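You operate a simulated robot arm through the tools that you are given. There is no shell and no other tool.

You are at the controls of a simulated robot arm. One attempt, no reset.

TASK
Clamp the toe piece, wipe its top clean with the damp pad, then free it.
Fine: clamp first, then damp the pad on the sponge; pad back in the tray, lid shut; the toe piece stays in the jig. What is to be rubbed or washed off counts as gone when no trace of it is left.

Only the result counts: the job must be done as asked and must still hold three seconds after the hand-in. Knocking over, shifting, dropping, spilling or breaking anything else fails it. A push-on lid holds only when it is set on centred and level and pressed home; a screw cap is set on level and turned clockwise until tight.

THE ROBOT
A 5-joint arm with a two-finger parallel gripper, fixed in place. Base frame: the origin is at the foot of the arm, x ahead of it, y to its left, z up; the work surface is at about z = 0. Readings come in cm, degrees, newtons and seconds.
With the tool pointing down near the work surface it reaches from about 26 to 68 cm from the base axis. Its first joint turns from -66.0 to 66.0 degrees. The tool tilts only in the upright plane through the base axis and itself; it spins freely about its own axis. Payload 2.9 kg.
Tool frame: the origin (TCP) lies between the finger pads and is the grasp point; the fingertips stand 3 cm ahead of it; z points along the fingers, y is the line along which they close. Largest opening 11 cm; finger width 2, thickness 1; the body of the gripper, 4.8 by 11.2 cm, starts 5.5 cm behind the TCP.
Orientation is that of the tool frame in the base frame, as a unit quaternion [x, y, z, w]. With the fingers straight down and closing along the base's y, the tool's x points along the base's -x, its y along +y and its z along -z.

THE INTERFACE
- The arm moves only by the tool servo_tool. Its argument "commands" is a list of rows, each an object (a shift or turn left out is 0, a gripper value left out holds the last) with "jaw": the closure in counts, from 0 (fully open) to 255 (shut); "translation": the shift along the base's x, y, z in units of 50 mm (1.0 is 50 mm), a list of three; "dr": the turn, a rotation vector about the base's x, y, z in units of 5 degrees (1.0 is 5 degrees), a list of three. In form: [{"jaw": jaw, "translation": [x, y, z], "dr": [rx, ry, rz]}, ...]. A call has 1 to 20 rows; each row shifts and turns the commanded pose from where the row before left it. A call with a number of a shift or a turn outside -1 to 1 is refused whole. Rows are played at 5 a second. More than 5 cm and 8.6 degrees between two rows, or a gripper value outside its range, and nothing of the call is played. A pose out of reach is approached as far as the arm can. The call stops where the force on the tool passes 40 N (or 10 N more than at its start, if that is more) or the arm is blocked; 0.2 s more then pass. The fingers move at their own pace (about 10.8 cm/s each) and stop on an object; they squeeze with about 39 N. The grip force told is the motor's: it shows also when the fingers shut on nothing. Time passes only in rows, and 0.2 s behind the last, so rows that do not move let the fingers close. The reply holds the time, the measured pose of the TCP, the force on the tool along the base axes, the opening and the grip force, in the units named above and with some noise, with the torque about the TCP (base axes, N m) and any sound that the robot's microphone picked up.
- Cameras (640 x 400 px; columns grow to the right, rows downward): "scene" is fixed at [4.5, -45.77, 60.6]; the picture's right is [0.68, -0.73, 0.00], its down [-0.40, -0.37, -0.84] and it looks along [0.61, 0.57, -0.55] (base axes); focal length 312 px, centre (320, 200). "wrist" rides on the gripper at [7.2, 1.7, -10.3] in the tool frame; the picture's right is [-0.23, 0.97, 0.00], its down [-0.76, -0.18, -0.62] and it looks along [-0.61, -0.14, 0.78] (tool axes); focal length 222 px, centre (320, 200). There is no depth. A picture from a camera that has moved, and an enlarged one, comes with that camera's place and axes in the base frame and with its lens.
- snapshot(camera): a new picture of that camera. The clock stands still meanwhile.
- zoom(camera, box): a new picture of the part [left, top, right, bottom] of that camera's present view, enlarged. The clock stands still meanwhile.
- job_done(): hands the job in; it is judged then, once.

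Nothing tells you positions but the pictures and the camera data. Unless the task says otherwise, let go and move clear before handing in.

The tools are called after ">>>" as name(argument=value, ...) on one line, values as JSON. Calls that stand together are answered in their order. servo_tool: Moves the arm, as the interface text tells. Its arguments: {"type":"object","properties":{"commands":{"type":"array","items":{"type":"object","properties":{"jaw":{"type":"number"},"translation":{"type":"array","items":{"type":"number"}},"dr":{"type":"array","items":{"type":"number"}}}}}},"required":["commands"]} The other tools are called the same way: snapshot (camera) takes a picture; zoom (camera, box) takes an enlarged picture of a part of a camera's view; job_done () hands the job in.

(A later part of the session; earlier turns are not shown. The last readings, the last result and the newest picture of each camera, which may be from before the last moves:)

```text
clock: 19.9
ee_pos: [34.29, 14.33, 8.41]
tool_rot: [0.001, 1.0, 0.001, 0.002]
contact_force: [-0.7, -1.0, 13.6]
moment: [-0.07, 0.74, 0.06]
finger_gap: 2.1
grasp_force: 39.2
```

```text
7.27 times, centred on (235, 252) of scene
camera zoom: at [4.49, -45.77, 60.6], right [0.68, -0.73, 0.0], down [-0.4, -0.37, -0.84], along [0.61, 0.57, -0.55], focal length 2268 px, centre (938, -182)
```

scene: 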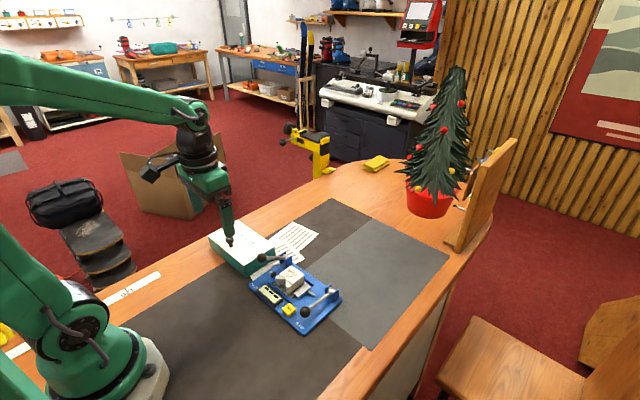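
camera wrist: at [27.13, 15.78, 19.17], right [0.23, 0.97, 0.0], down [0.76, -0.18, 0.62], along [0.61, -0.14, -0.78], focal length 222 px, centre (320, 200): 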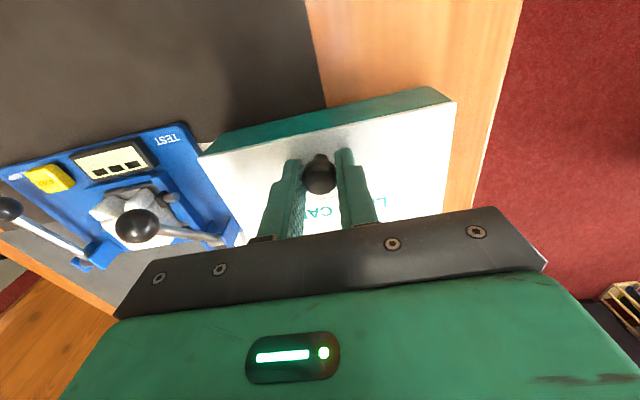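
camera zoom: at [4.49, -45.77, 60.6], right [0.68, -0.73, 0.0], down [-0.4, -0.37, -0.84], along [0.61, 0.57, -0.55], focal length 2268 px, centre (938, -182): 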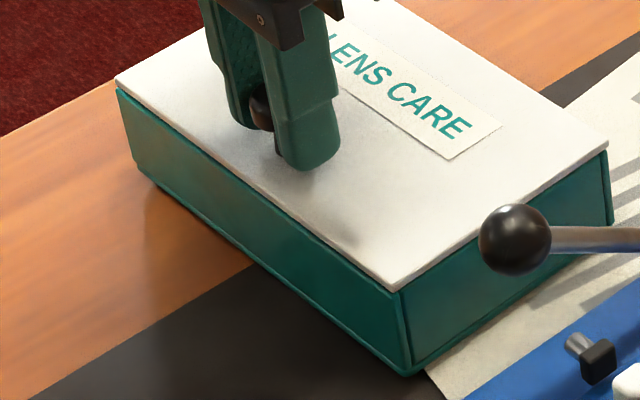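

Now the tool pushes down 13 N, so the tray is on the table. I'll open the fingers and check.

>>> servo_tool(commands=[{"translation": [0, 0, 0.02]}, {"jaw": 160}, {}, {}])

>>> zoom(camera="scene", box=[205, 225, 265, 280])

>>> zoom(camera="wrist", box=[190, 80, 470, 240])

```text
clock: 20.9
ee_pos: [34.23, 14.27, 8.28]
tool_rot: [0.0, 1.0, 0.0, 0.0]
contact_force: [0.3, 0.3, -0.4]
moment: [0.02, -0.04, 0.01]
finger_gap: 4.1
grasp_force: 0.1
```

```text
7.27 times, centred on (235, 252) of scene
camera zoom: at [4.5, -45.77, 60.6], right [0.68, -0.73, 0.0], down [-0.4, -0.37, -0.84], along [0.61, 0.57, -0.55], focal length 2268 px, centre (938, -182)
```

zoom: 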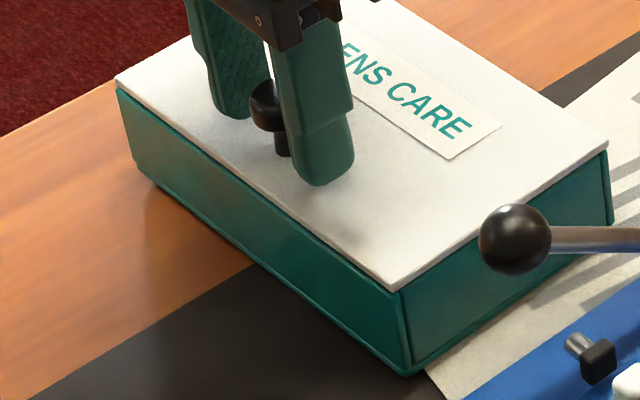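

```text
2.29 times, centred on (330, 160) of wrist
camera zoom: at [26.91, 16.04, 18.59], right [0.23, 0.97, 0.0], down [0.76, -0.18, 0.62], along [0.61, -0.14, -0.78], focal length 508 px, centre (297, 291)
```

zoom: 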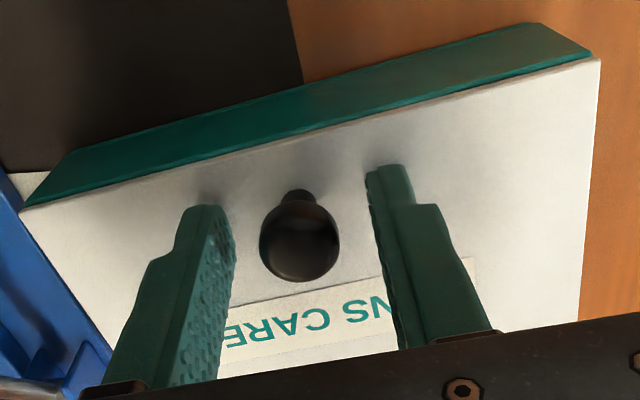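

Released. I'll repeat the original enlargement to measure any shift of tray and lid.

>>> servo_tool(commands=[{"translation": [0, 0, 0.5]}, {"translation": [0, 0, 0.6]}, {"translation": [-0.6, 0, 0.6]}, {"translation": [-0.8, 0, 0.4]}, {"translation": [-0.4, 0, 0]}, {}])

>>> zoom(camera="scene", box=[205, 225, 265, 280])

>>> zoom(camera="scene", box=[200, 210, 310, 290])

>>> zoom(camera="wrist", box=[240, 80, 420, 200])

```text
clock: 22.3
ee_pos: [25.2, 14.19, 18.81]
tool_rot: [0.0, 1.0, 0.0, 0.001]
contact_force: [-0.2, 0.6, 0.6]
moment: [0.03, 0.05, 0.0]
finger_gap: 4.12
grasp_force: 0.1
```

```text
7.27 times, centred on (235, 252) of scene
camera zoom: at [4.5, -45.77, 60.6], right [0.68, -0.73, 0.0], down [-0.4, -0.37, -0.84], along [0.61, 0.57, -0.55], focal length 2268 px, centre (938, -182)
```

zoom: 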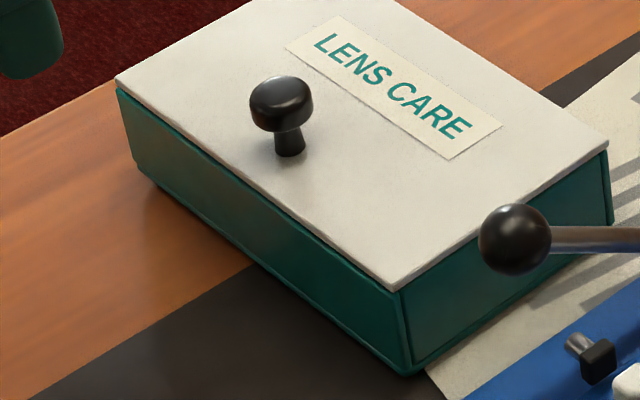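

```text
5.00 times, centred on (255, 250) of scene
camera zoom: at [4.5, -45.77, 60.6], right [0.68, -0.73, 0.0], down [-0.4, -0.37, -0.84], along [0.61, 0.57, -0.55], focal length 1559 px, centre (645, -50)
```

zoom: 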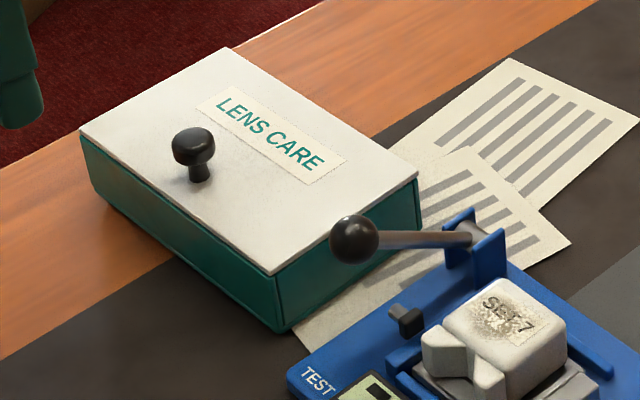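

```text
3.33 times, centred on (330, 140) of wrist
camera zoom: at [17.87, 15.87, 29.12], right [0.23, 0.97, 0.0], down [0.76, -0.18, 0.62], along [0.61, -0.14, -0.78], focal length 740 px, centre (287, 400)
```

zoom: 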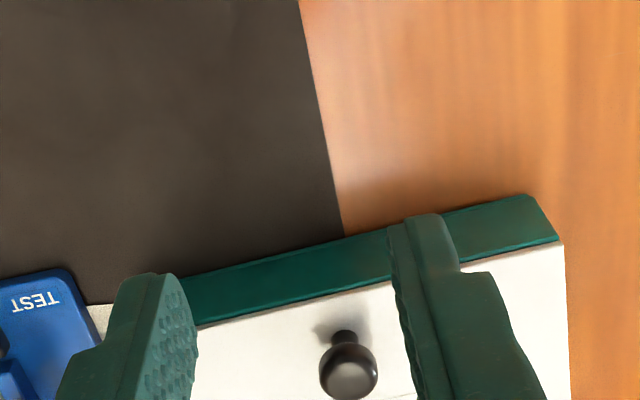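

>>> zoom(camera="scene", box=[213, 233, 243, 258])

>>> zoom(camera="scene", box=[240, 250, 270, 280])

>>> zoom(camera="scene", box=[265, 235, 295, 260])

>>> zoom(camera="wrist", box=[240, 130, 410, 230])

```text
16.00 times, centred on (228, 246) of scene
camera zoom: at [4.5, -45.77, 60.6], right [0.68, -0.73, 0.0], down [-0.4, -0.37, -0.84], along [0.61, 0.57, -0.55], focal length 4988 px, centre (1792, -528)
```

zoom: 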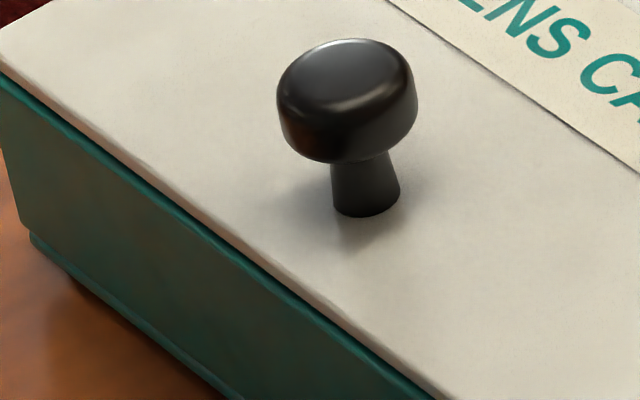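

```text
13.33 times, centred on (255, 265) of scene
camera zoom: at [4.5, -45.77, 60.6], right [0.68, -0.73, 0.0], down [-0.4, -0.37, -0.84], along [0.61, 0.57, -0.55], focal length 4157 px, centre (1187, -667)
```

zoom: 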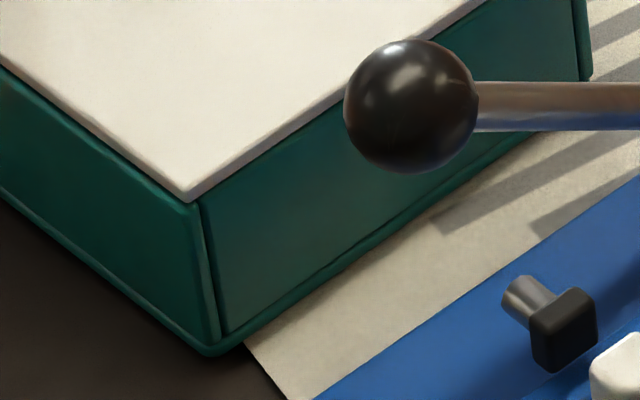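

```text
16.00 times, centred on (280, 248) of scene
camera zoom: at [4.5, -45.77, 60.6], right [0.68, -0.73, 0.0], down [-0.4, -0.37, -0.84], along [0.61, 0.57, -0.55], focal length 4988 px, centre (960, -560)
```

zoom: 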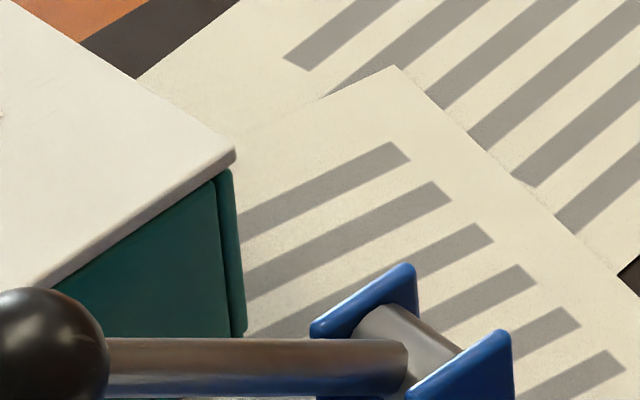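

```text
3.76 times, centred on (325, 180) of wrist
camera zoom: at [17.87, 15.87, 29.12], right [0.23, 0.97, 0.0], down [0.76, -0.18, 0.62], along [0.61, -0.14, -0.78], focal length 836 px, centre (301, 275)
```

zoom: 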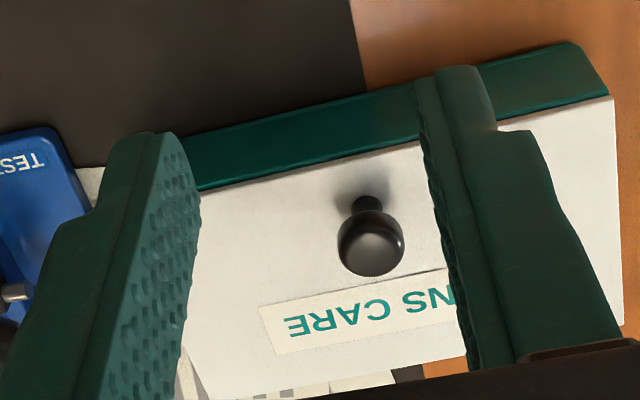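

The lid now rests a touch toward +x of its seat, which fits a lid sliding along x. I'll grip the knob again, centred at about (34.4, 14.4), and gently try sliding +x.

>>> servo_tool(commands=[{"translation": [0.6, 0, -0.2]}, {"translation": [0.7, 0.02, -0.3]}, {"translation": [0.54, 0.02, -0.5]}, {"translation": [0, 0, -0.6]}, {"translation": [0, 0, -0.4]}, {"translation": [0, 0, -0.14]}, {}, {"jaw": 255}, {}, {}, {}])

```text
clock: 24.7
ee_pos: [34.34, 14.29, 8.11]
tool_rot: [0.0, 1.0, -0.001, -0.001]
contact_force: [0.0, -14.4, -0.9]
moment: [-0.19, -0.01, -0.11]
finger_gap: 2.13
grasp_force: 38.7
```

>>> servo_tool(commands=[{"translation": [0, -0.03, 0]}, {}])

>>> servo_tool(commands=[{"translation": [0.03, 0, 0]}, {"translation": [0.03, 0, 0]}, {}])

>>> zoom(camera="scene", box=[205, 225, 265, 280])

>>> zoom(camera="wrist", box=[190, 80, 470, 240])

```text
clock: 25.3
ee_pos: [34.44, 14.25, 8.04]
tool_rot: [-0.001, 1.0, 0.0, -0.001]
contact_force: [-0.7, 5.0, -0.5]
moment: [0.08, 0.57, -0.09]
finger_gap: 2.09
grasp_force: 38.8
```

```text
clock: 26.1
ee_pos: [34.75, 14.3, 8.04]
tool_rot: [0.0, 1.0, 0.0, -0.001]
contact_force: [-0.9, 2.3, -0.6]
moment: [-0.02, 0.03, 0.18]
finger_gap: 2.13
grasp_force: 38.9
```

```text
7.27 times, centred on (235, 252) of scene
camera zoom: at [4.51, -45.77, 60.6], right [0.68, -0.73, 0.0], down [-0.4, -0.37, -0.84], along [0.61, 0.57, -0.55], focal length 2268 px, centre (938, -182)
```

zoom: 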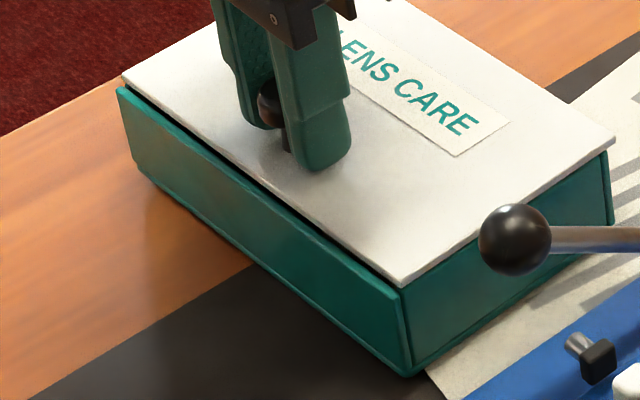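

```text
2.29 times, centred on (330, 160) of wrist
camera zoom: at [27.44, 16.03, 18.36], right [0.23, 0.97, 0.0], down [0.76, -0.18, 0.62], along [0.61, -0.14, -0.78], focal length 508 px, centre (297, 291)
```

zoom: 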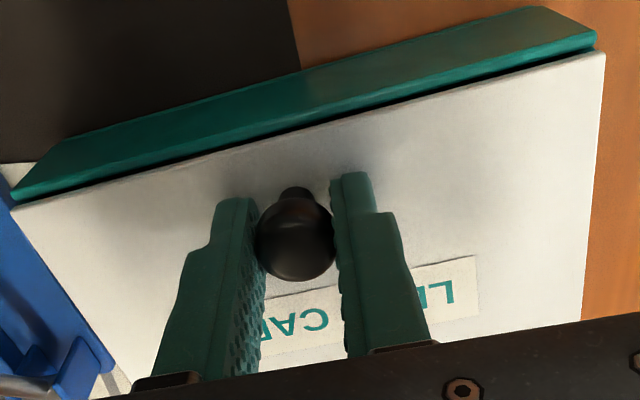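

The lid slides freely in +x with about 1 N. I'll open it further in steps while watching the forces.

>>> servo_tool(commands=[{"translation": [0.12, 0, 0]}, {"translation": [0.12, 0, 0]}, {"translation": [0.12, 0, 0]}, {"translation": [0.12, 0, 0]}, {"translation": [0.12, 0, 0]}, {}])

>>> snapshot(camera="scene")

>>> snapshot(camera="wrist")

```text
clock: 27.5
ee_pos: [37.67, 14.36, 8.09]
tool_rot: [0.0, 1.0, 0.0, -0.001]
contact_force: [-0.7, -1.0, 0.5]
moment: [-0.02, -0.12, -0.05]
finger_gap: 2.12
grasp_force: 39.2
```

```text
taken
```

scene: 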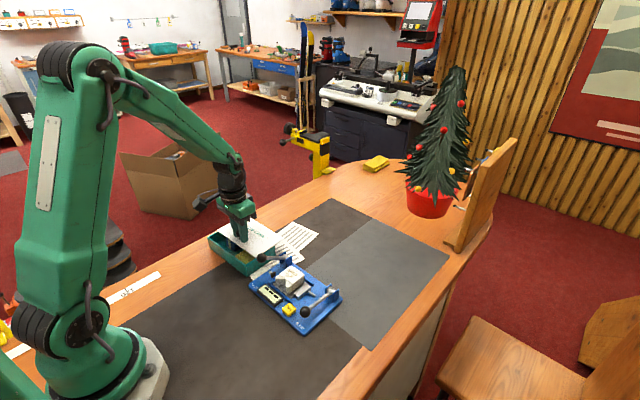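

```text
taken
camera wrist: at [30.44, 16.09, 18.38], right [0.23, 0.97, 0.0], down [0.76, -0.18, 0.62], along [0.61, -0.14, -0.78], focal length 222 px, centre (320, 200)
```

wrist: 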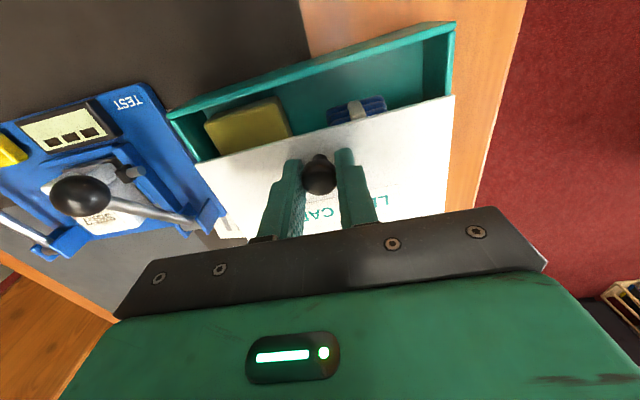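

Inside are a yellow sponge on the right and a blue pad with a white strap on the left. I'll slide the lid further open.

>>> servo_tool(commands=[{"translation": [0.12, 0, 0]}, {"translation": [0.12, 0, 0]}, {"translation": [0.12, 0, 0]}, {"translation": [0.12, 0, 0]}, {"translation": [0.12, 0, 0]}, {"translation": [0.12, 0, 0]}, {"translation": [0.12, 0, 0]}, {}])

>>> zoom(camera="scene", box=[195, 200, 325, 290])

>>> snapshot(camera="wrist")

```text
clock: 29.3
ee_pos: [41.92, 14.43, 7.96]
tool_rot: [0.001, 1.0, 0.001, -0.001]
contact_force: [0.8, 5.5, 0.6]
moment: [0.14, 0.26, -0.1]
finger_gap: 2.09
grasp_force: 39.1
```

```text
4.44 times, centred on (260, 245) of scene
camera zoom: at [4.5, -45.77, 60.6], right [0.68, -0.73, 0.0], down [-0.4, -0.37, -0.84], along [0.61, 0.57, -0.55], focal length 1386 px, centre (587, 0)
```

zoom: 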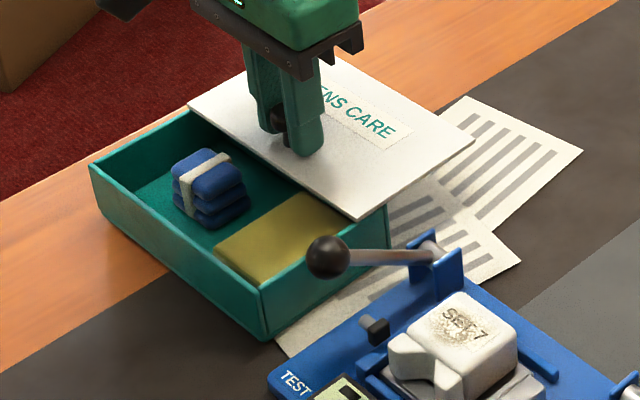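

```text
taken
camera wrist: at [34.66, 16.13, 18.36], right [0.23, 0.97, 0.0], down [0.76, -0.18, 0.62], along [0.61, -0.14, -0.78], focal length 222 px, centre (320, 200)
```

wrist: 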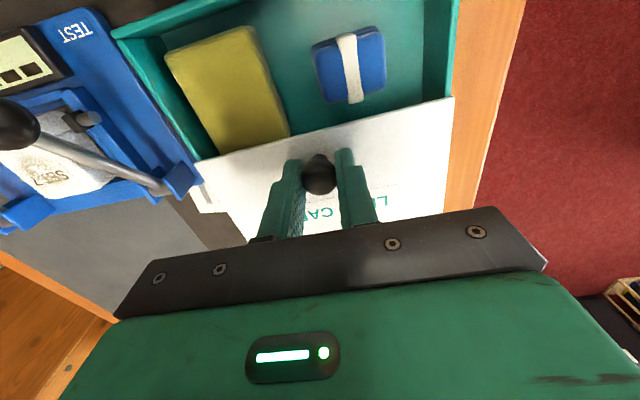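

The lid is open about 7.7 cm, clear of the contents. The pad is near (37, 17.5), and the sponge spans y 6.7–12.3, x 34–41. I'll release the knob, rise and take a good look at the pad.

>>> servo_tool(commands=[{"jaw": 150}, {}, {"translation": [0, 0, 0.5]}, {"translation": [-0.4, 0, 0.6]}, {"translation": [-0.7, 0.1, 0.4]}, {"translation": [-0.8, 0.1, 0.2]}, {"translation": [-0.8, 0.1, 0.1]}, {}])

>>> zoom(camera="scene", box=[210, 220, 280, 275])

>>> snapshot(camera="wrist")

>>> zoom(camera="wrist", box=[240, 110, 420, 210])

```text
clock: 31.1
ee_pos: [28.45, 15.81, 17.08]
tool_rot: [-0.001, 1.0, 0.0, 0.0]
contact_force: [-0.2, -0.7, -0.6]
moment: [0.01, 0.0, -0.02]
finger_gap: 4.51
grasp_force: 0.0
```

```text
7.27 times, centred on (245, 248) of scene
camera zoom: at [4.5, -45.77, 60.6], right [0.68, -0.73, 0.0], down [-0.4, -0.37, -0.84], along [0.61, 0.57, -0.55], focal length 2268 px, centre (866, -146)
```

zoom: 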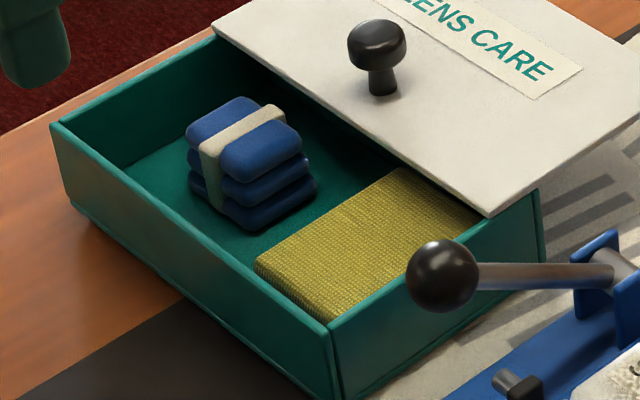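

```text
taken
camera wrist: at [21.12, 17.55, 27.43], right [0.23, 0.97, 0.0], down [0.76, -0.18, 0.62], along [0.61, -0.14, -0.78], focal length 222 px, centre (320, 200)
```

wrist: 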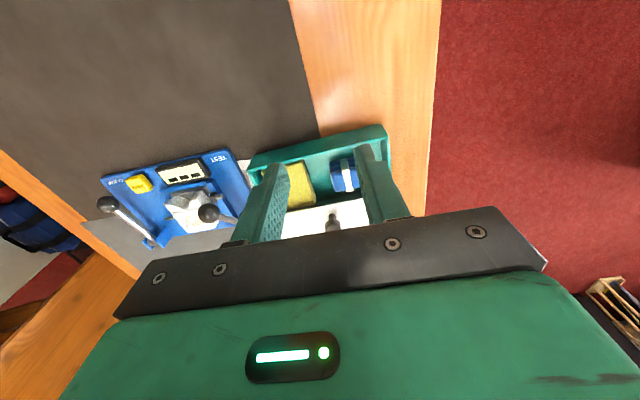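

```text
3.56 times, centred on (330, 160) of wrist
camera zoom: at [21.12, 17.55, 27.43], right [0.23, 0.97, 0.0], down [0.76, -0.18, 0.62], along [0.61, -0.14, -0.78], focal length 790 px, centre (284, 342)
```

zoom: 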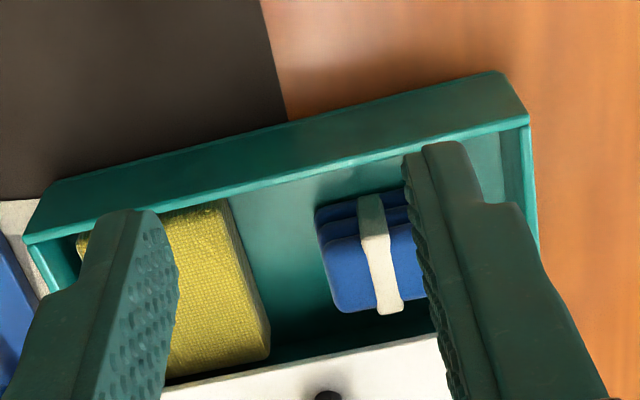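

The pad is a three-layer block, top at z about 3.8, centred at (37.1, 17.35), about 3 x 3.9 cm. The sponge top is near z 2.1. I'll come over the pad and check alignment.

>>> servo_tool(commands=[{"jaw": 120, "translation": [0.6, 0.1, -0.2]}, {"translation": [0.6, 0.1, -0.3]}, {"translation": [0.53, 0.11, -0.4]}, {"translation": [0, 0, -0.3]}, {}, {}])

>>> snapshot(camera="wrist")

>>> zoom(camera="scene", box=[195, 200, 295, 280])

```text
clock: 32.5
ee_pos: [37.09, 17.46, 11.05]
tool_rot: [0.0, 1.0, 0.0, -0.001]
contact_force: [0.1, -0.3, 0.4]
moment: [0.0, 0.0, -0.01]
finger_gap: 5.83
grasp_force: 0.2
```

```text
taken
camera wrist: at [29.82, 19.15, 21.34], right [0.23, 0.97, 0.0], down [0.76, -0.18, 0.62], along [0.61, -0.14, -0.78], focal length 222 px, centre (320, 200)
```

wrist: 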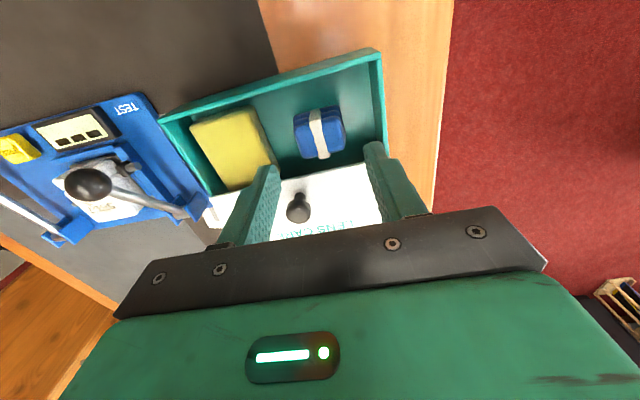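

```text
5.00 times, centred on (245, 240) of scene
camera zoom: at [4.5, -45.77, 60.6], right [0.68, -0.73, 0.0], down [-0.4, -0.37, -0.84], along [0.61, 0.57, -0.55], focal length 1559 px, centre (695, 0)
```

zoom: 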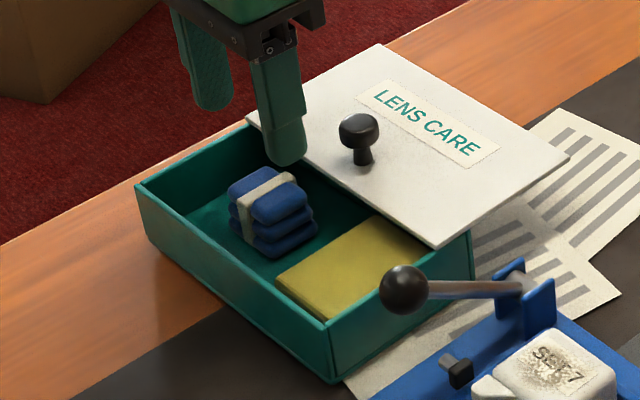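

>>> zoom(camera="wrist", box=[270, 90, 390, 170])

```text
5.00 times, centred on (330, 130) of wrist
camera zoom: at [29.82, 19.15, 21.34], right [0.23, 0.97, 0.0], down [0.76, -0.18, 0.62], along [0.61, -0.14, -0.78], focal length 1111 px, centre (270, 550)
```

zoom: 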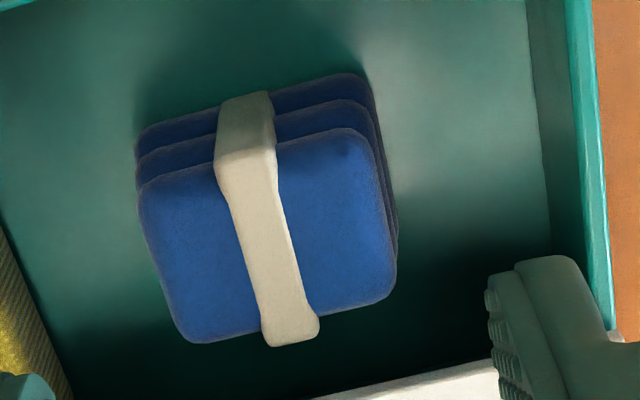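

The pad sits centred under the gripper with about 2° of yaw. I'll align, descend to z 4.8 so the lower third stays free, and grip.

>>> servo_tool(commands=[{"translation": [0, 0, -0.3], "dr": [0, 0, 0.4]}, {"translation": [0, 0, -0.4]}, {"translation": [0, 0, -0.35]}, {"translation": [0, 0, -0.2]}, {}, {"jaw": 255}, {}, {}, {}])

>>> zoom(camera="scene", box=[195, 200, 295, 280])

>>> zoom(camera="wrist", box=[220, 80, 420, 220])

```text
clock: 34.5
ee_pos: [37.04, 17.38, 4.81]
tool_rot: [-0.018, 1.0, 0.0, 0.0]
contact_force: [-0.1, -1.0, 0.6]
moment: [0.03, 0.02, -0.01]
finger_gap: 3.87
grasp_force: 39.2
```

```text
5.00 times, centred on (245, 240) of scene
camera zoom: at [4.5, -45.77, 60.6], right [0.68, -0.73, 0.0], down [-0.4, -0.37, -0.84], along [0.61, 0.57, -0.55], focal length 1559 px, centre (695, 0)
```

zoom: 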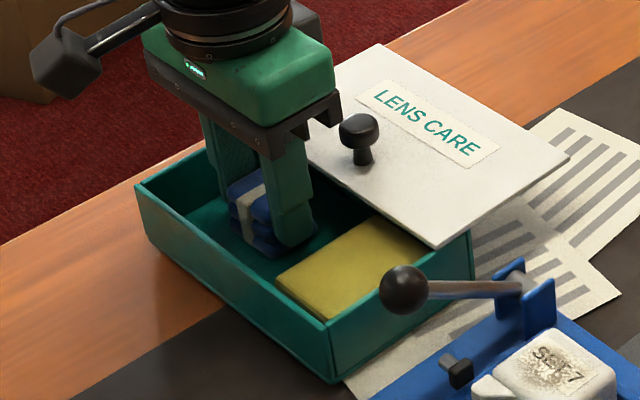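

```text
2.86 times, centred on (320, 150) of wrist
camera zoom: at [29.72, 18.86, 15.1], right [0.19, 0.98, 0.0], down [0.77, -0.15, 0.62], along [0.61, -0.12, -0.78], focal length 635 px, centre (320, 343)
```

zoom: 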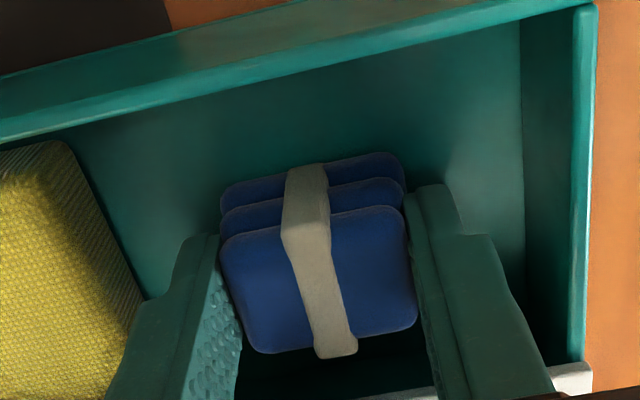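

The pad is firmly held at a 3.9 cm width. I'll lift it, carry it over the sponge and press down gently.

>>> servo_tool(commands=[{"translation": [0, 0, 0.3]}, {"translation": [0, 0, 0.5]}, {"translation": [0, -0.4, 0.1]}, {"translation": [0, -0.5, 0]}, {"translation": [0, -0.5, 0]}, {"translation": [0, -0.05, 0]}, {}])

>>> zoom(camera="scene", box=[195, 200, 325, 290])

>>> zoom(camera="wrist", box=[220, 80, 420, 220])

```text
clock: 36.1
ee_pos: [37.13, 10.03, 9.3]
tool_rot: [-0.017, 1.0, 0.0, -0.001]
contact_force: [-0.1, -1.0, 0.4]
moment: [-0.01, -0.01, -0.02]
finger_gap: 3.89
grasp_force: 39.1
```

```text
4.44 times, centred on (260, 245) of scene
camera zoom: at [4.5, -45.77, 60.6], right [0.68, -0.73, 0.0], down [-0.4, -0.37, -0.84], along [0.61, 0.57, -0.55], focal length 1386 px, centre (587, 0)
```

zoom: 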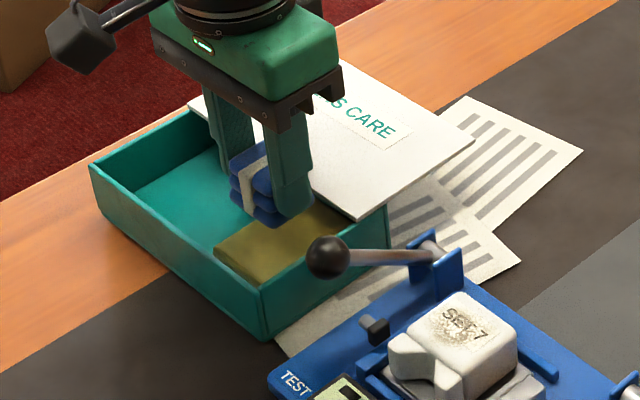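

```text
2.86 times, centred on (320, 150) of wrist
camera zoom: at [29.8, 11.63, 19.66], right [0.19, 0.98, 0.0], down [0.77, -0.15, 0.62], along [0.61, -0.12, -0.78], focal length 635 px, centre (320, 343)
```

zoom: 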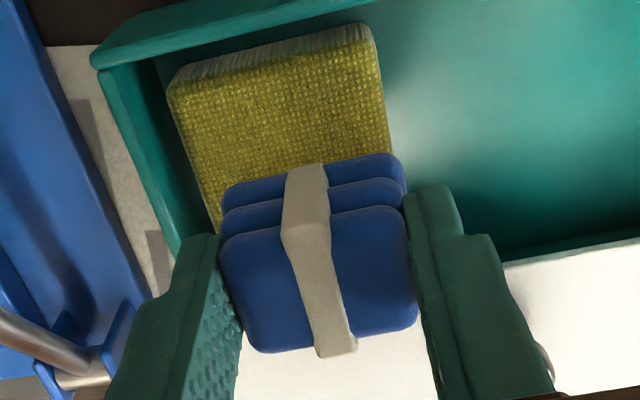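

>>> servo_tool(commands=[{"translation": [-0.04, 0.05, 0]}, {"translation": [0, 0, -0.3]}, {"translation": [0, 0, -0.2]}, {"translation": [0, 0, -0.04]}, {"translation": [0, 0, -0.04]}, {}])

```text
clock: 37.1
ee_pos: [36.96, 10.41, 6.84]
tool_rot: [-0.018, 1.0, 0.001, 0.003]
contact_force: [-1.5, 0.5, 4.9]
moment: [0.02, -0.01, -0.01]
finger_gap: 3.87
grasp_force: 39.3
stopped in row 5: the force on the tool passed its limit at 45 N (the readings are from after the stop); the commanded pose is now the measured one
```

Contact came at z 6.84, a bit earlier than I expected. I'll check what is touching.

>>> zoom(camera="scene", box=[205, 215, 295, 285])

>>> snapshot(camera="wrist")

>>> zoom(camera="wrist", box=[220, 80, 420, 220])

```text
5.71 times, centred on (250, 250) of scene
camera zoom: at [4.5, -45.77, 60.6], right [0.68, -0.73, 0.0], down [-0.4, -0.37, -0.84], along [0.61, 0.57, -0.55], focal length 1782 px, centre (720, -86)
```

zoom: 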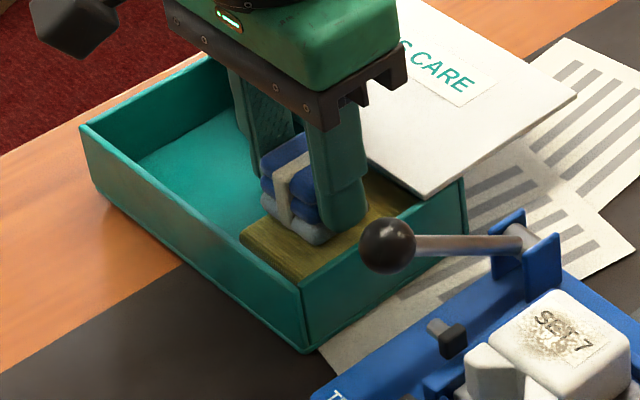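

```text
taken
camera wrist: at [29.61, 11.88, 17.2], right [0.19, 0.98, 0.0], down [0.77, -0.15, 0.63], along [0.61, -0.12, -0.78], focal length 222 px, centre (320, 200)
```

wrist: 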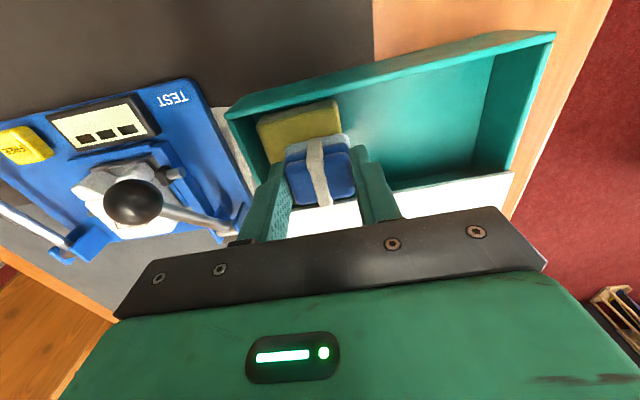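

```text
2.86 times, centred on (320, 150) of wrist
camera zoom: at [29.61, 11.88, 17.2], right [0.19, 0.98, 0.0], down [0.77, -0.15, 0.63], along [0.61, -0.12, -0.78], focal length 635 px, centre (320, 343)
```

zoom: 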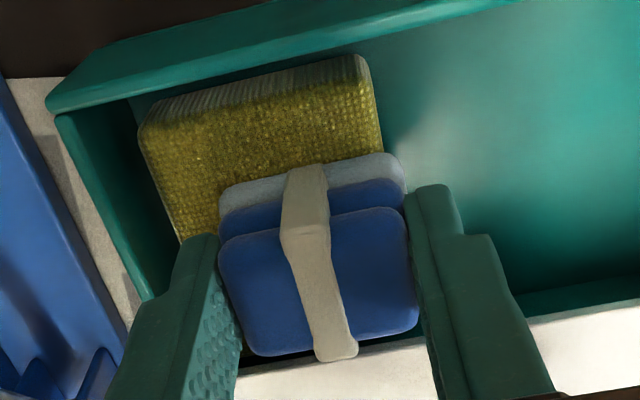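

The pad's lowest layer has turned pale, so it is damp. I'll hold it there a moment, then lift and carry it toward the jig.

>>> servo_tool(commands=[{"translation": [0, 0, -0.01]}, {}, {}, {}, {}, {}])

>>> servo_tool(commands=[{"translation": [0, 0, 0.2]}, {"translation": [0, 0, 0.6]}, {"translation": [0, 0, 0.8]}, {"translation": [0, -0.1, 0.8]}, {}])

>>> snapshot(camera="scene")

>>> snapshot(camera="wrist")

>>> zoom(camera="wrist", box=[100, 100, 280, 230])

```text
clock: 38.5
ee_pos: [37.0, 10.51, 6.8]
tool_rot: [-0.018, 1.0, 0.001, 0.004]
contact_force: [-6.1, -1.0, 32.2]
moment: [-0.11, 0.23, 0.0]
finger_gap: 3.88
grasp_force: 39.2
```

```text
clock: 39.7
ee_pos: [37.02, 9.91, 18.72]
tool_rot: [-0.018, 1.0, -0.001, 0.001]
contact_force: [-0.1, 0.3, -0.4]
moment: [0.04, 0.0, 0.02]
finger_gap: 3.91
grasp_force: 39.2
```

```text
taken
```

scene: 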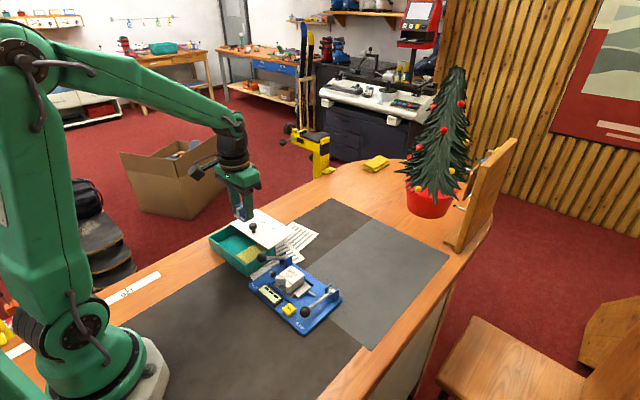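

```text
taken
camera wrist: at [29.56, 11.3, 29.1], right [0.19, 0.98, 0.0], down [0.77, -0.15, 0.62], along [0.61, -0.12, -0.78], focal length 222 px, centre (320, 200)
```

wrist: 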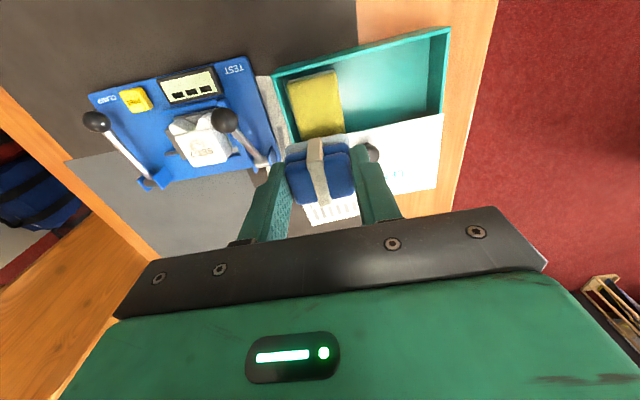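

```text
3.08 times, centred on (190, 165) of wrist
camera zoom: at [29.56, 11.3, 29.1], right [0.19, 0.98, 0.0], down [0.77, -0.15, 0.62], along [0.61, -0.12, -0.78], focal length 684 px, centre (720, 308)
```

zoom: 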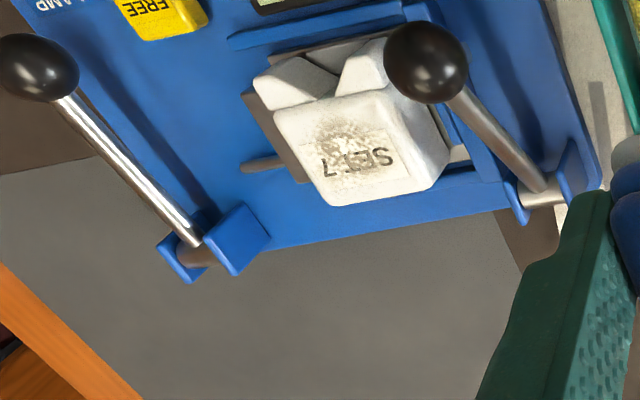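

The toe piece's top is centred near (38.4, -4.9) at z about 4.5, roughly 4 x 4.8 cm, with the smudge in the middle. I'll carry the pad over it.

>>> servo_tool(commands=[{"translation": [0.05, -0.6, 0], "dr": [0, 0, -0.4]}, {"translation": [0.05, -0.6, 0]}, {"translation": [0.06, -0.6, 0]}, {"translation": [0.06, -0.6, 0]}, {"translation": [0.06, -0.56, 0]}, {"translation": [0, 0, -0.5]}, {"translation": [0, 0, -0.6]}, {"translation": [0, 0, -0.3]}, {}])

>>> zoom(camera="scene", box=[245, 210, 355, 320])

>>> snapshot(camera="wrist")

```text
clock: 41.7
ee_pos: [38.44, -4.86, 11.78]
tool_rot: [0.001, 1.0, 0.0, 0.002]
contact_force: [0.6, 0.5, 0.5]
moment: [0.02, -0.03, 0.01]
finger_gap: 3.89
grasp_force: 39.1
```

```text
3.64 times, centred on (300, 265) of scene
camera zoom: at [4.5, -45.77, 60.6], right [0.68, -0.73, 0.0], down [-0.4, -0.37, -0.84], along [0.61, 0.57, -0.55], focal length 1134 px, centre (393, -36)
```

zoom: 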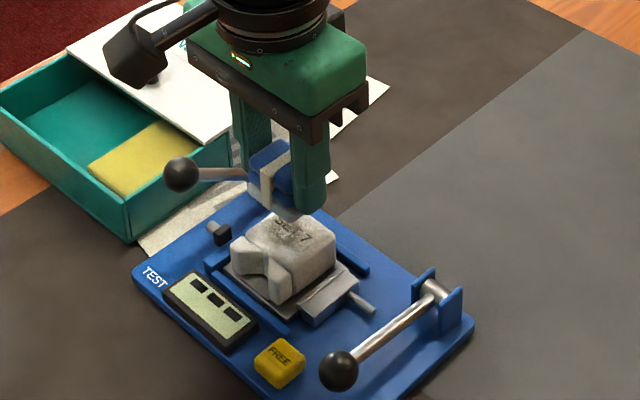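

```text
taken
camera wrist: at [31.04, -3.15, 22.08], right [0.23, 0.97, 0.0], down [0.76, -0.18, 0.63], along [0.61, -0.14, -0.78], focal length 222 px, centre (320, 200)
```

wrist: 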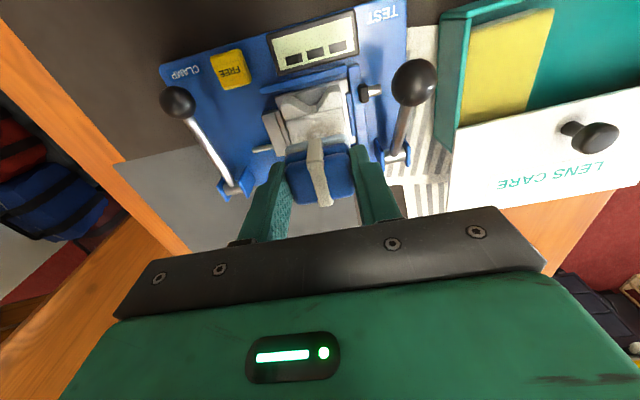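

The pad is directly above the toe piece and clear of the TEST lever. I'll lower it slowly to find contact.

>>> servo_tool(commands=[{"translation": [0, 0, -0.25]}, {"translation": [0, 0, -0.15]}, {"translation": [0, 0, -0.06]}, {}])

>>> zoom(camera="scene", box=[270, 240, 330, 300])

```text
clock: 42.7
ee_pos: [38.27, -4.88, 9.54]
tool_rot: [0.0, 1.0, 0.0, 0.002]
contact_force: [0.4, -0.4, -0.3]
moment: [0.01, -0.02, 0.01]
finger_gap: 3.9
grasp_force: 38.7
```

```text
6.67 times, centred on (300, 270) of scene
camera zoom: at [4.5, -45.77, 60.6], right [0.68, -0.73, 0.0], down [-0.4, -0.37, -0.84], along [0.61, 0.57, -0.55], focal length 2078 px, centre (453, -267)
```

zoom: 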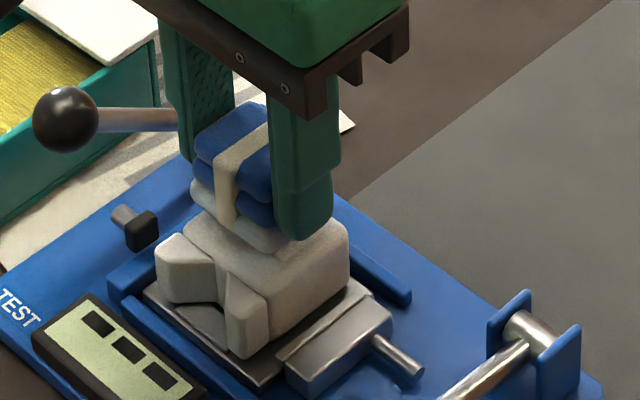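

>>> servo_tool(commands=[{"translation": [0, 0, -0.03]}, {"translation": [0, 0, -0.02]}, {}])

>>> servo_tool(commands=[{"translation": [0, 0, -0.02]}, {"translation": [0, 0, -0.01]}, {}])

```text
clock: 43.5
ee_pos: [38.38, -4.91, 9.3]
tool_rot: [0.0, 1.0, 0.0, 0.002]
contact_force: [0.4, -0.4, -0.1]
moment: [0.01, 0.0, 0.0]
finger_gap: 3.91
grasp_force: 39.0
```

```text
clock: 44.3
ee_pos: [38.31, -4.95, 9.03]
tool_rot: [0.0, 1.0, 0.0, 0.0]
contact_force: [-0.3, -0.3, -0.8]
moment: [0.01, -0.02, -0.01]
finger_gap: 3.9
grasp_force: 38.9
```

>>> servo_tool(commands=[{"translation": [0, 0, -0.02]}, {}])

>>> servo_tool(commands=[{"translation": [0, 0, -0.02]}, {}])

>>> zoom(camera="scene", box=[270, 240, 330, 300])

```text
clock: 44.9
ee_pos: [38.3, -4.91, 8.95]
tool_rot: [-0.001, 1.0, 0.0, 0.0]
contact_force: [-0.1, 0.4, -0.3]
moment: [-0.04, 0.03, 0.01]
finger_gap: 3.89
grasp_force: 38.6
```

```text
clock: 45.5
ee_pos: [38.36, -4.93, 8.95]
tool_rot: [0.0, 1.0, 0.0, 0.001]
contact_force: [1.0, 0.5, -1.1]
moment: [0.0, 0.0, -0.03]
finger_gap: 3.89
grasp_force: 38.8
```

```text
6.67 times, centred on (300, 270) of scene
camera zoom: at [4.5, -45.77, 60.6], right [0.68, -0.73, 0.0], down [-0.4, -0.37, -0.84], along [0.61, 0.57, -0.55], focal length 2078 px, centre (453, -267)
```

zoom: 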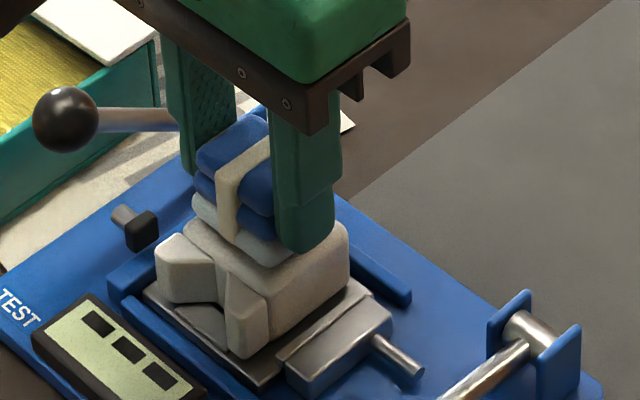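

>>> servo_tool(commands=[{"translation": [0, 0, -0.02]}, {}])

>>> servo_tool(commands=[{"translation": [0, 0, -0.02]}, {}])

>>> servo_tool(commands=[{"translation": [0, 0, -0.02]}, {}])

```text
clock: 46.1
ee_pos: [38.24, -4.92, 8.72]
tool_rot: [0.0, 1.0, -0.001, 0.001]
contact_force: [-0.4, 0.8, -0.2]
moment: [-0.01, 0.03, 0.01]
finger_gap: 3.9
grasp_force: 39.5
```

```text
clock: 46.7
ee_pos: [38.34, -4.93, 8.79]
tool_rot: [0.0, 1.0, 0.0, 0.002]
contact_force: [-0.5, 0.3, 0.0]
moment: [-0.03, 0.01, -0.01]
finger_gap: 3.87
grasp_force: 38.4
```

```text
clock: 47.3
ee_pos: [38.43, -4.98, 8.69]
tool_rot: [0.002, 1.0, 0.001, 0.002]
contact_force: [-4.4, 0.2, 15.6]
moment: [-0.01, 0.19, 0.02]
finger_gap: 3.88
grasp_force: 38.9
```

Contact is made at about 15 N. I'll wipe with short strokes along x, then y.

>>> servo_tool(commands=[{"translation": [0.1, 0, 0]}, {"translation": [0.1, 0, 0]}, {"translation": [-0.1, 0, 0]}, {"translation": [-0.1, 0, 0]}, {"translation": [-0.1, 0, 0]}, {"translation": [-0.1, 0, 0]}, {"translation": [0.1, 0, 0]}, {"translation": [0.1, 0, 0]}, {}])

>>> servo_tool(commands=[{"translation": [0, 0.1, 0]}, {"translation": [0, 0.1, 0]}, {"translation": [0, -0.1, 0]}, {"translation": [0, -0.1, 0]}, {"translation": [0, -0.1, 0]}, {"translation": [0, -0.1, 0]}, {"translation": [0, 0.1, 0]}, {"translation": [0, 0.1, 0]}, {}])

>>> zoom(camera="scene", box=[260, 240, 340, 310])

```text
clock: 49.0
ee_pos: [38.04, -4.98, 8.63]
tool_rot: [0.002, 1.0, 0.0, -0.001]
contact_force: [-1.2, 0.7, 6.0]
moment: [0.03, -0.08, 0.04]
finger_gap: 3.89
grasp_force: 39.0
stopped in row 8: the force on the tool passed its limit at 42 N (the readings are from after the stop); the commanded pose is now the measured one
```

```text
clock: 51.0
ee_pos: [38.1, -4.95, 8.71]
tool_rot: [0.001, 1.0, 0.0, 0.0]
contact_force: [1.7, -5.9, 13.8]
moment: [-0.2, -0.16, -0.04]
finger_gap: 3.89
grasp_force: 38.4
```

```text
5.71 times, centred on (300, 275) of scene
camera zoom: at [4.49, -45.77, 60.6], right [0.68, -0.73, 0.0], down [-0.4, -0.37, -0.84], along [0.61, 0.57, -0.55], focal length 1782 px, centre (434, -229)
```

zoom: 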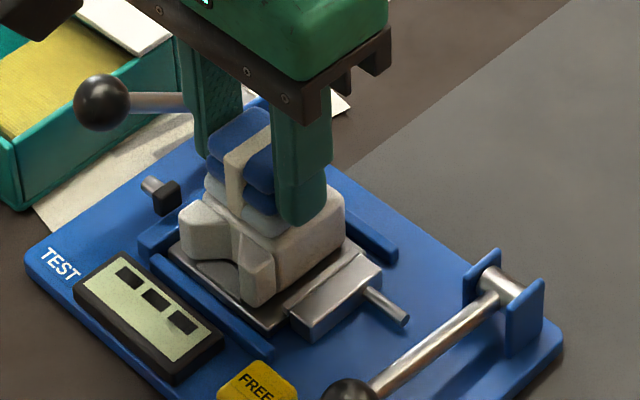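

I'll lift and swing aside to inspect the top.

>>> servo_tool(commands=[{"translation": [0, 0, 0.3]}, {"translation": [0, 0, 0.8]}, {"translation": [0, 0.3, 0.8]}, {"translation": [-0.3, 0.8, 0.2]}, {"translation": [-0.3, 0.8, 0]}, {}])

>>> zoom(camera="scene", box=[260, 250, 340, 315])

>>> snapshot(camera="wrist")

```text
clock: 52.5
ee_pos: [35.04, 4.67, 19.24]
tool_rot: [0.0, 1.0, 0.0, -0.001]
contact_force: [-0.4, 1.1, -0.3]
moment: [0.02, 0.0, 0.01]
finger_gap: 3.89
grasp_force: 39.1
```

```text
6.15 times, centred on (300, 282) of scene
camera zoom: at [4.5, -45.77, 60.6], right [0.68, -0.73, 0.0], down [-0.4, -0.37, -0.84], along [0.61, 0.57, -0.55], focal length 1919 px, centre (443, -308)
```

zoom: 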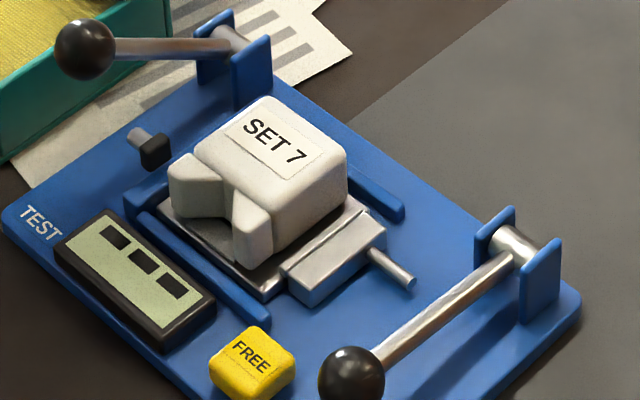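

```text
taken
camera wrist: at [27.6, 6.43, 29.47], right [0.23, 0.97, 0.0], down [0.76, -0.18, 0.62], along [0.61, -0.14, -0.78], focal length 222 px, centre (320, 200)
```

wrist: 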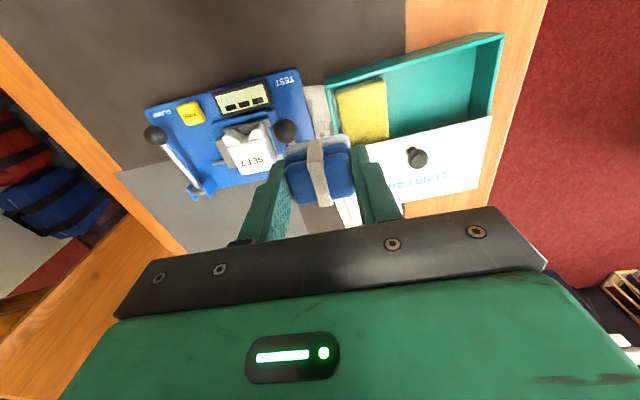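

The top looks clean with only the "SET 7" print left. I'll enlarge it fully to be sure that no trace remains.

>>> zoom(camera="scene", box=[278, 262, 308, 286])

>>> zoom(camera="wrist", box=[205, 110, 285, 180])

```text
16.00 times, centred on (293, 274) of scene
camera zoom: at [4.5, -45.77, 60.6], right [0.68, -0.73, 0.0], down [-0.4, -0.37, -0.84], along [0.61, 0.57, -0.55], focal length 4988 px, centre (752, -984)
```

zoom: 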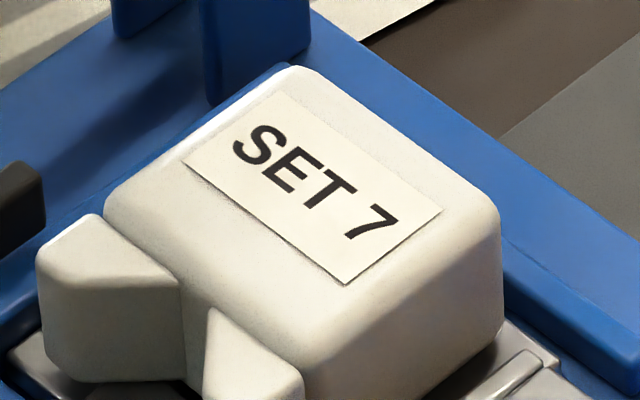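

```text
5.71 times, centred on (245, 145) of wrist
camera zoom: at [27.6, 6.43, 29.47], right [0.23, 0.97, 0.0], down [0.76, -0.18, 0.62], along [0.61, -0.14, -0.78], focal length 1269 px, centre (749, 514)
```

zoom: 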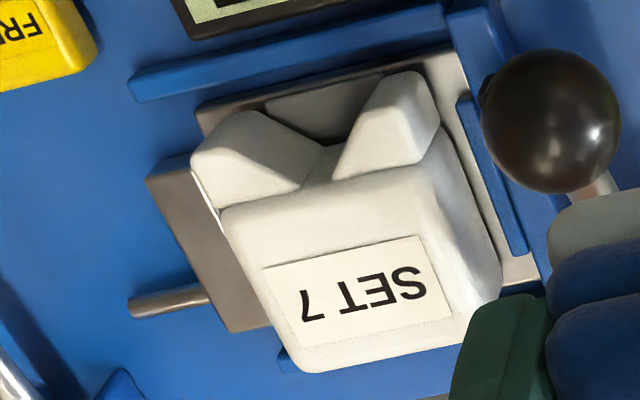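

Both views show a clean top with the label intact. Next I'll return the pad to its place in the tray at (37.05, 17.4).

>>> servo_tool(commands=[{"translation": [0.1, 0.6, 0], "dr": [0, 0, 0.4]}, {"translation": [0.1, 0.6, 0]}, {"translation": [0.1, 0.6, -0.1]}, {"translation": [0.1, 0.6, -0.3]}, {"translation": [0.0, 0.15, -0.6]}, {"translation": [0, 0, -0.8]}, {}])

>>> snapshot(camera="wrist")

>>> zoom(camera="scene", box=[195, 200, 295, 280])

```text
clock: 54.0
ee_pos: [37.03, 17.44, 10.17]
tool_rot: [-0.017, 1.0, 0.0, -0.001]
contact_force: [0.2, -0.1, 0.0]
moment: [0.03, 0.03, 0.02]
finger_gap: 3.91
grasp_force: 39.3
```

```text
taken
camera wrist: at [29.57, 18.85, 20.49], right [0.19, 0.98, 0.0], down [0.77, -0.15, 0.62], along [0.61, -0.12, -0.78], focal length 222 px, centre (320, 200)
```

wrist: 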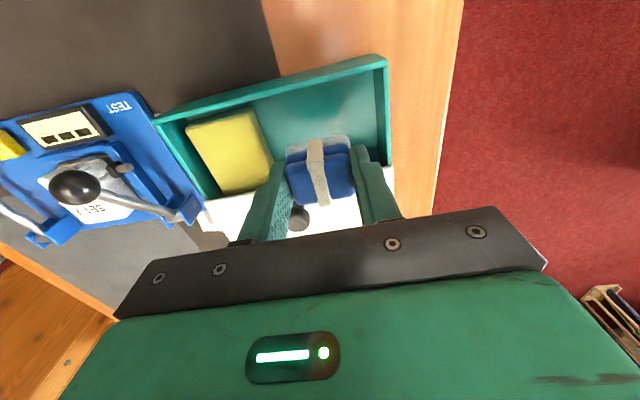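

```text
5.00 times, centred on (245, 240) of scene
camera zoom: at [4.5, -45.77, 60.6], right [0.68, -0.73, 0.0], down [-0.4, -0.37, -0.84], along [0.61, 0.57, -0.55], focal length 1559 px, centre (695, 0)
```

zoom: 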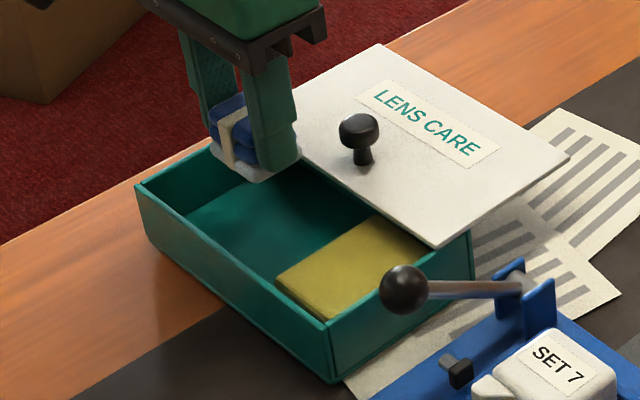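

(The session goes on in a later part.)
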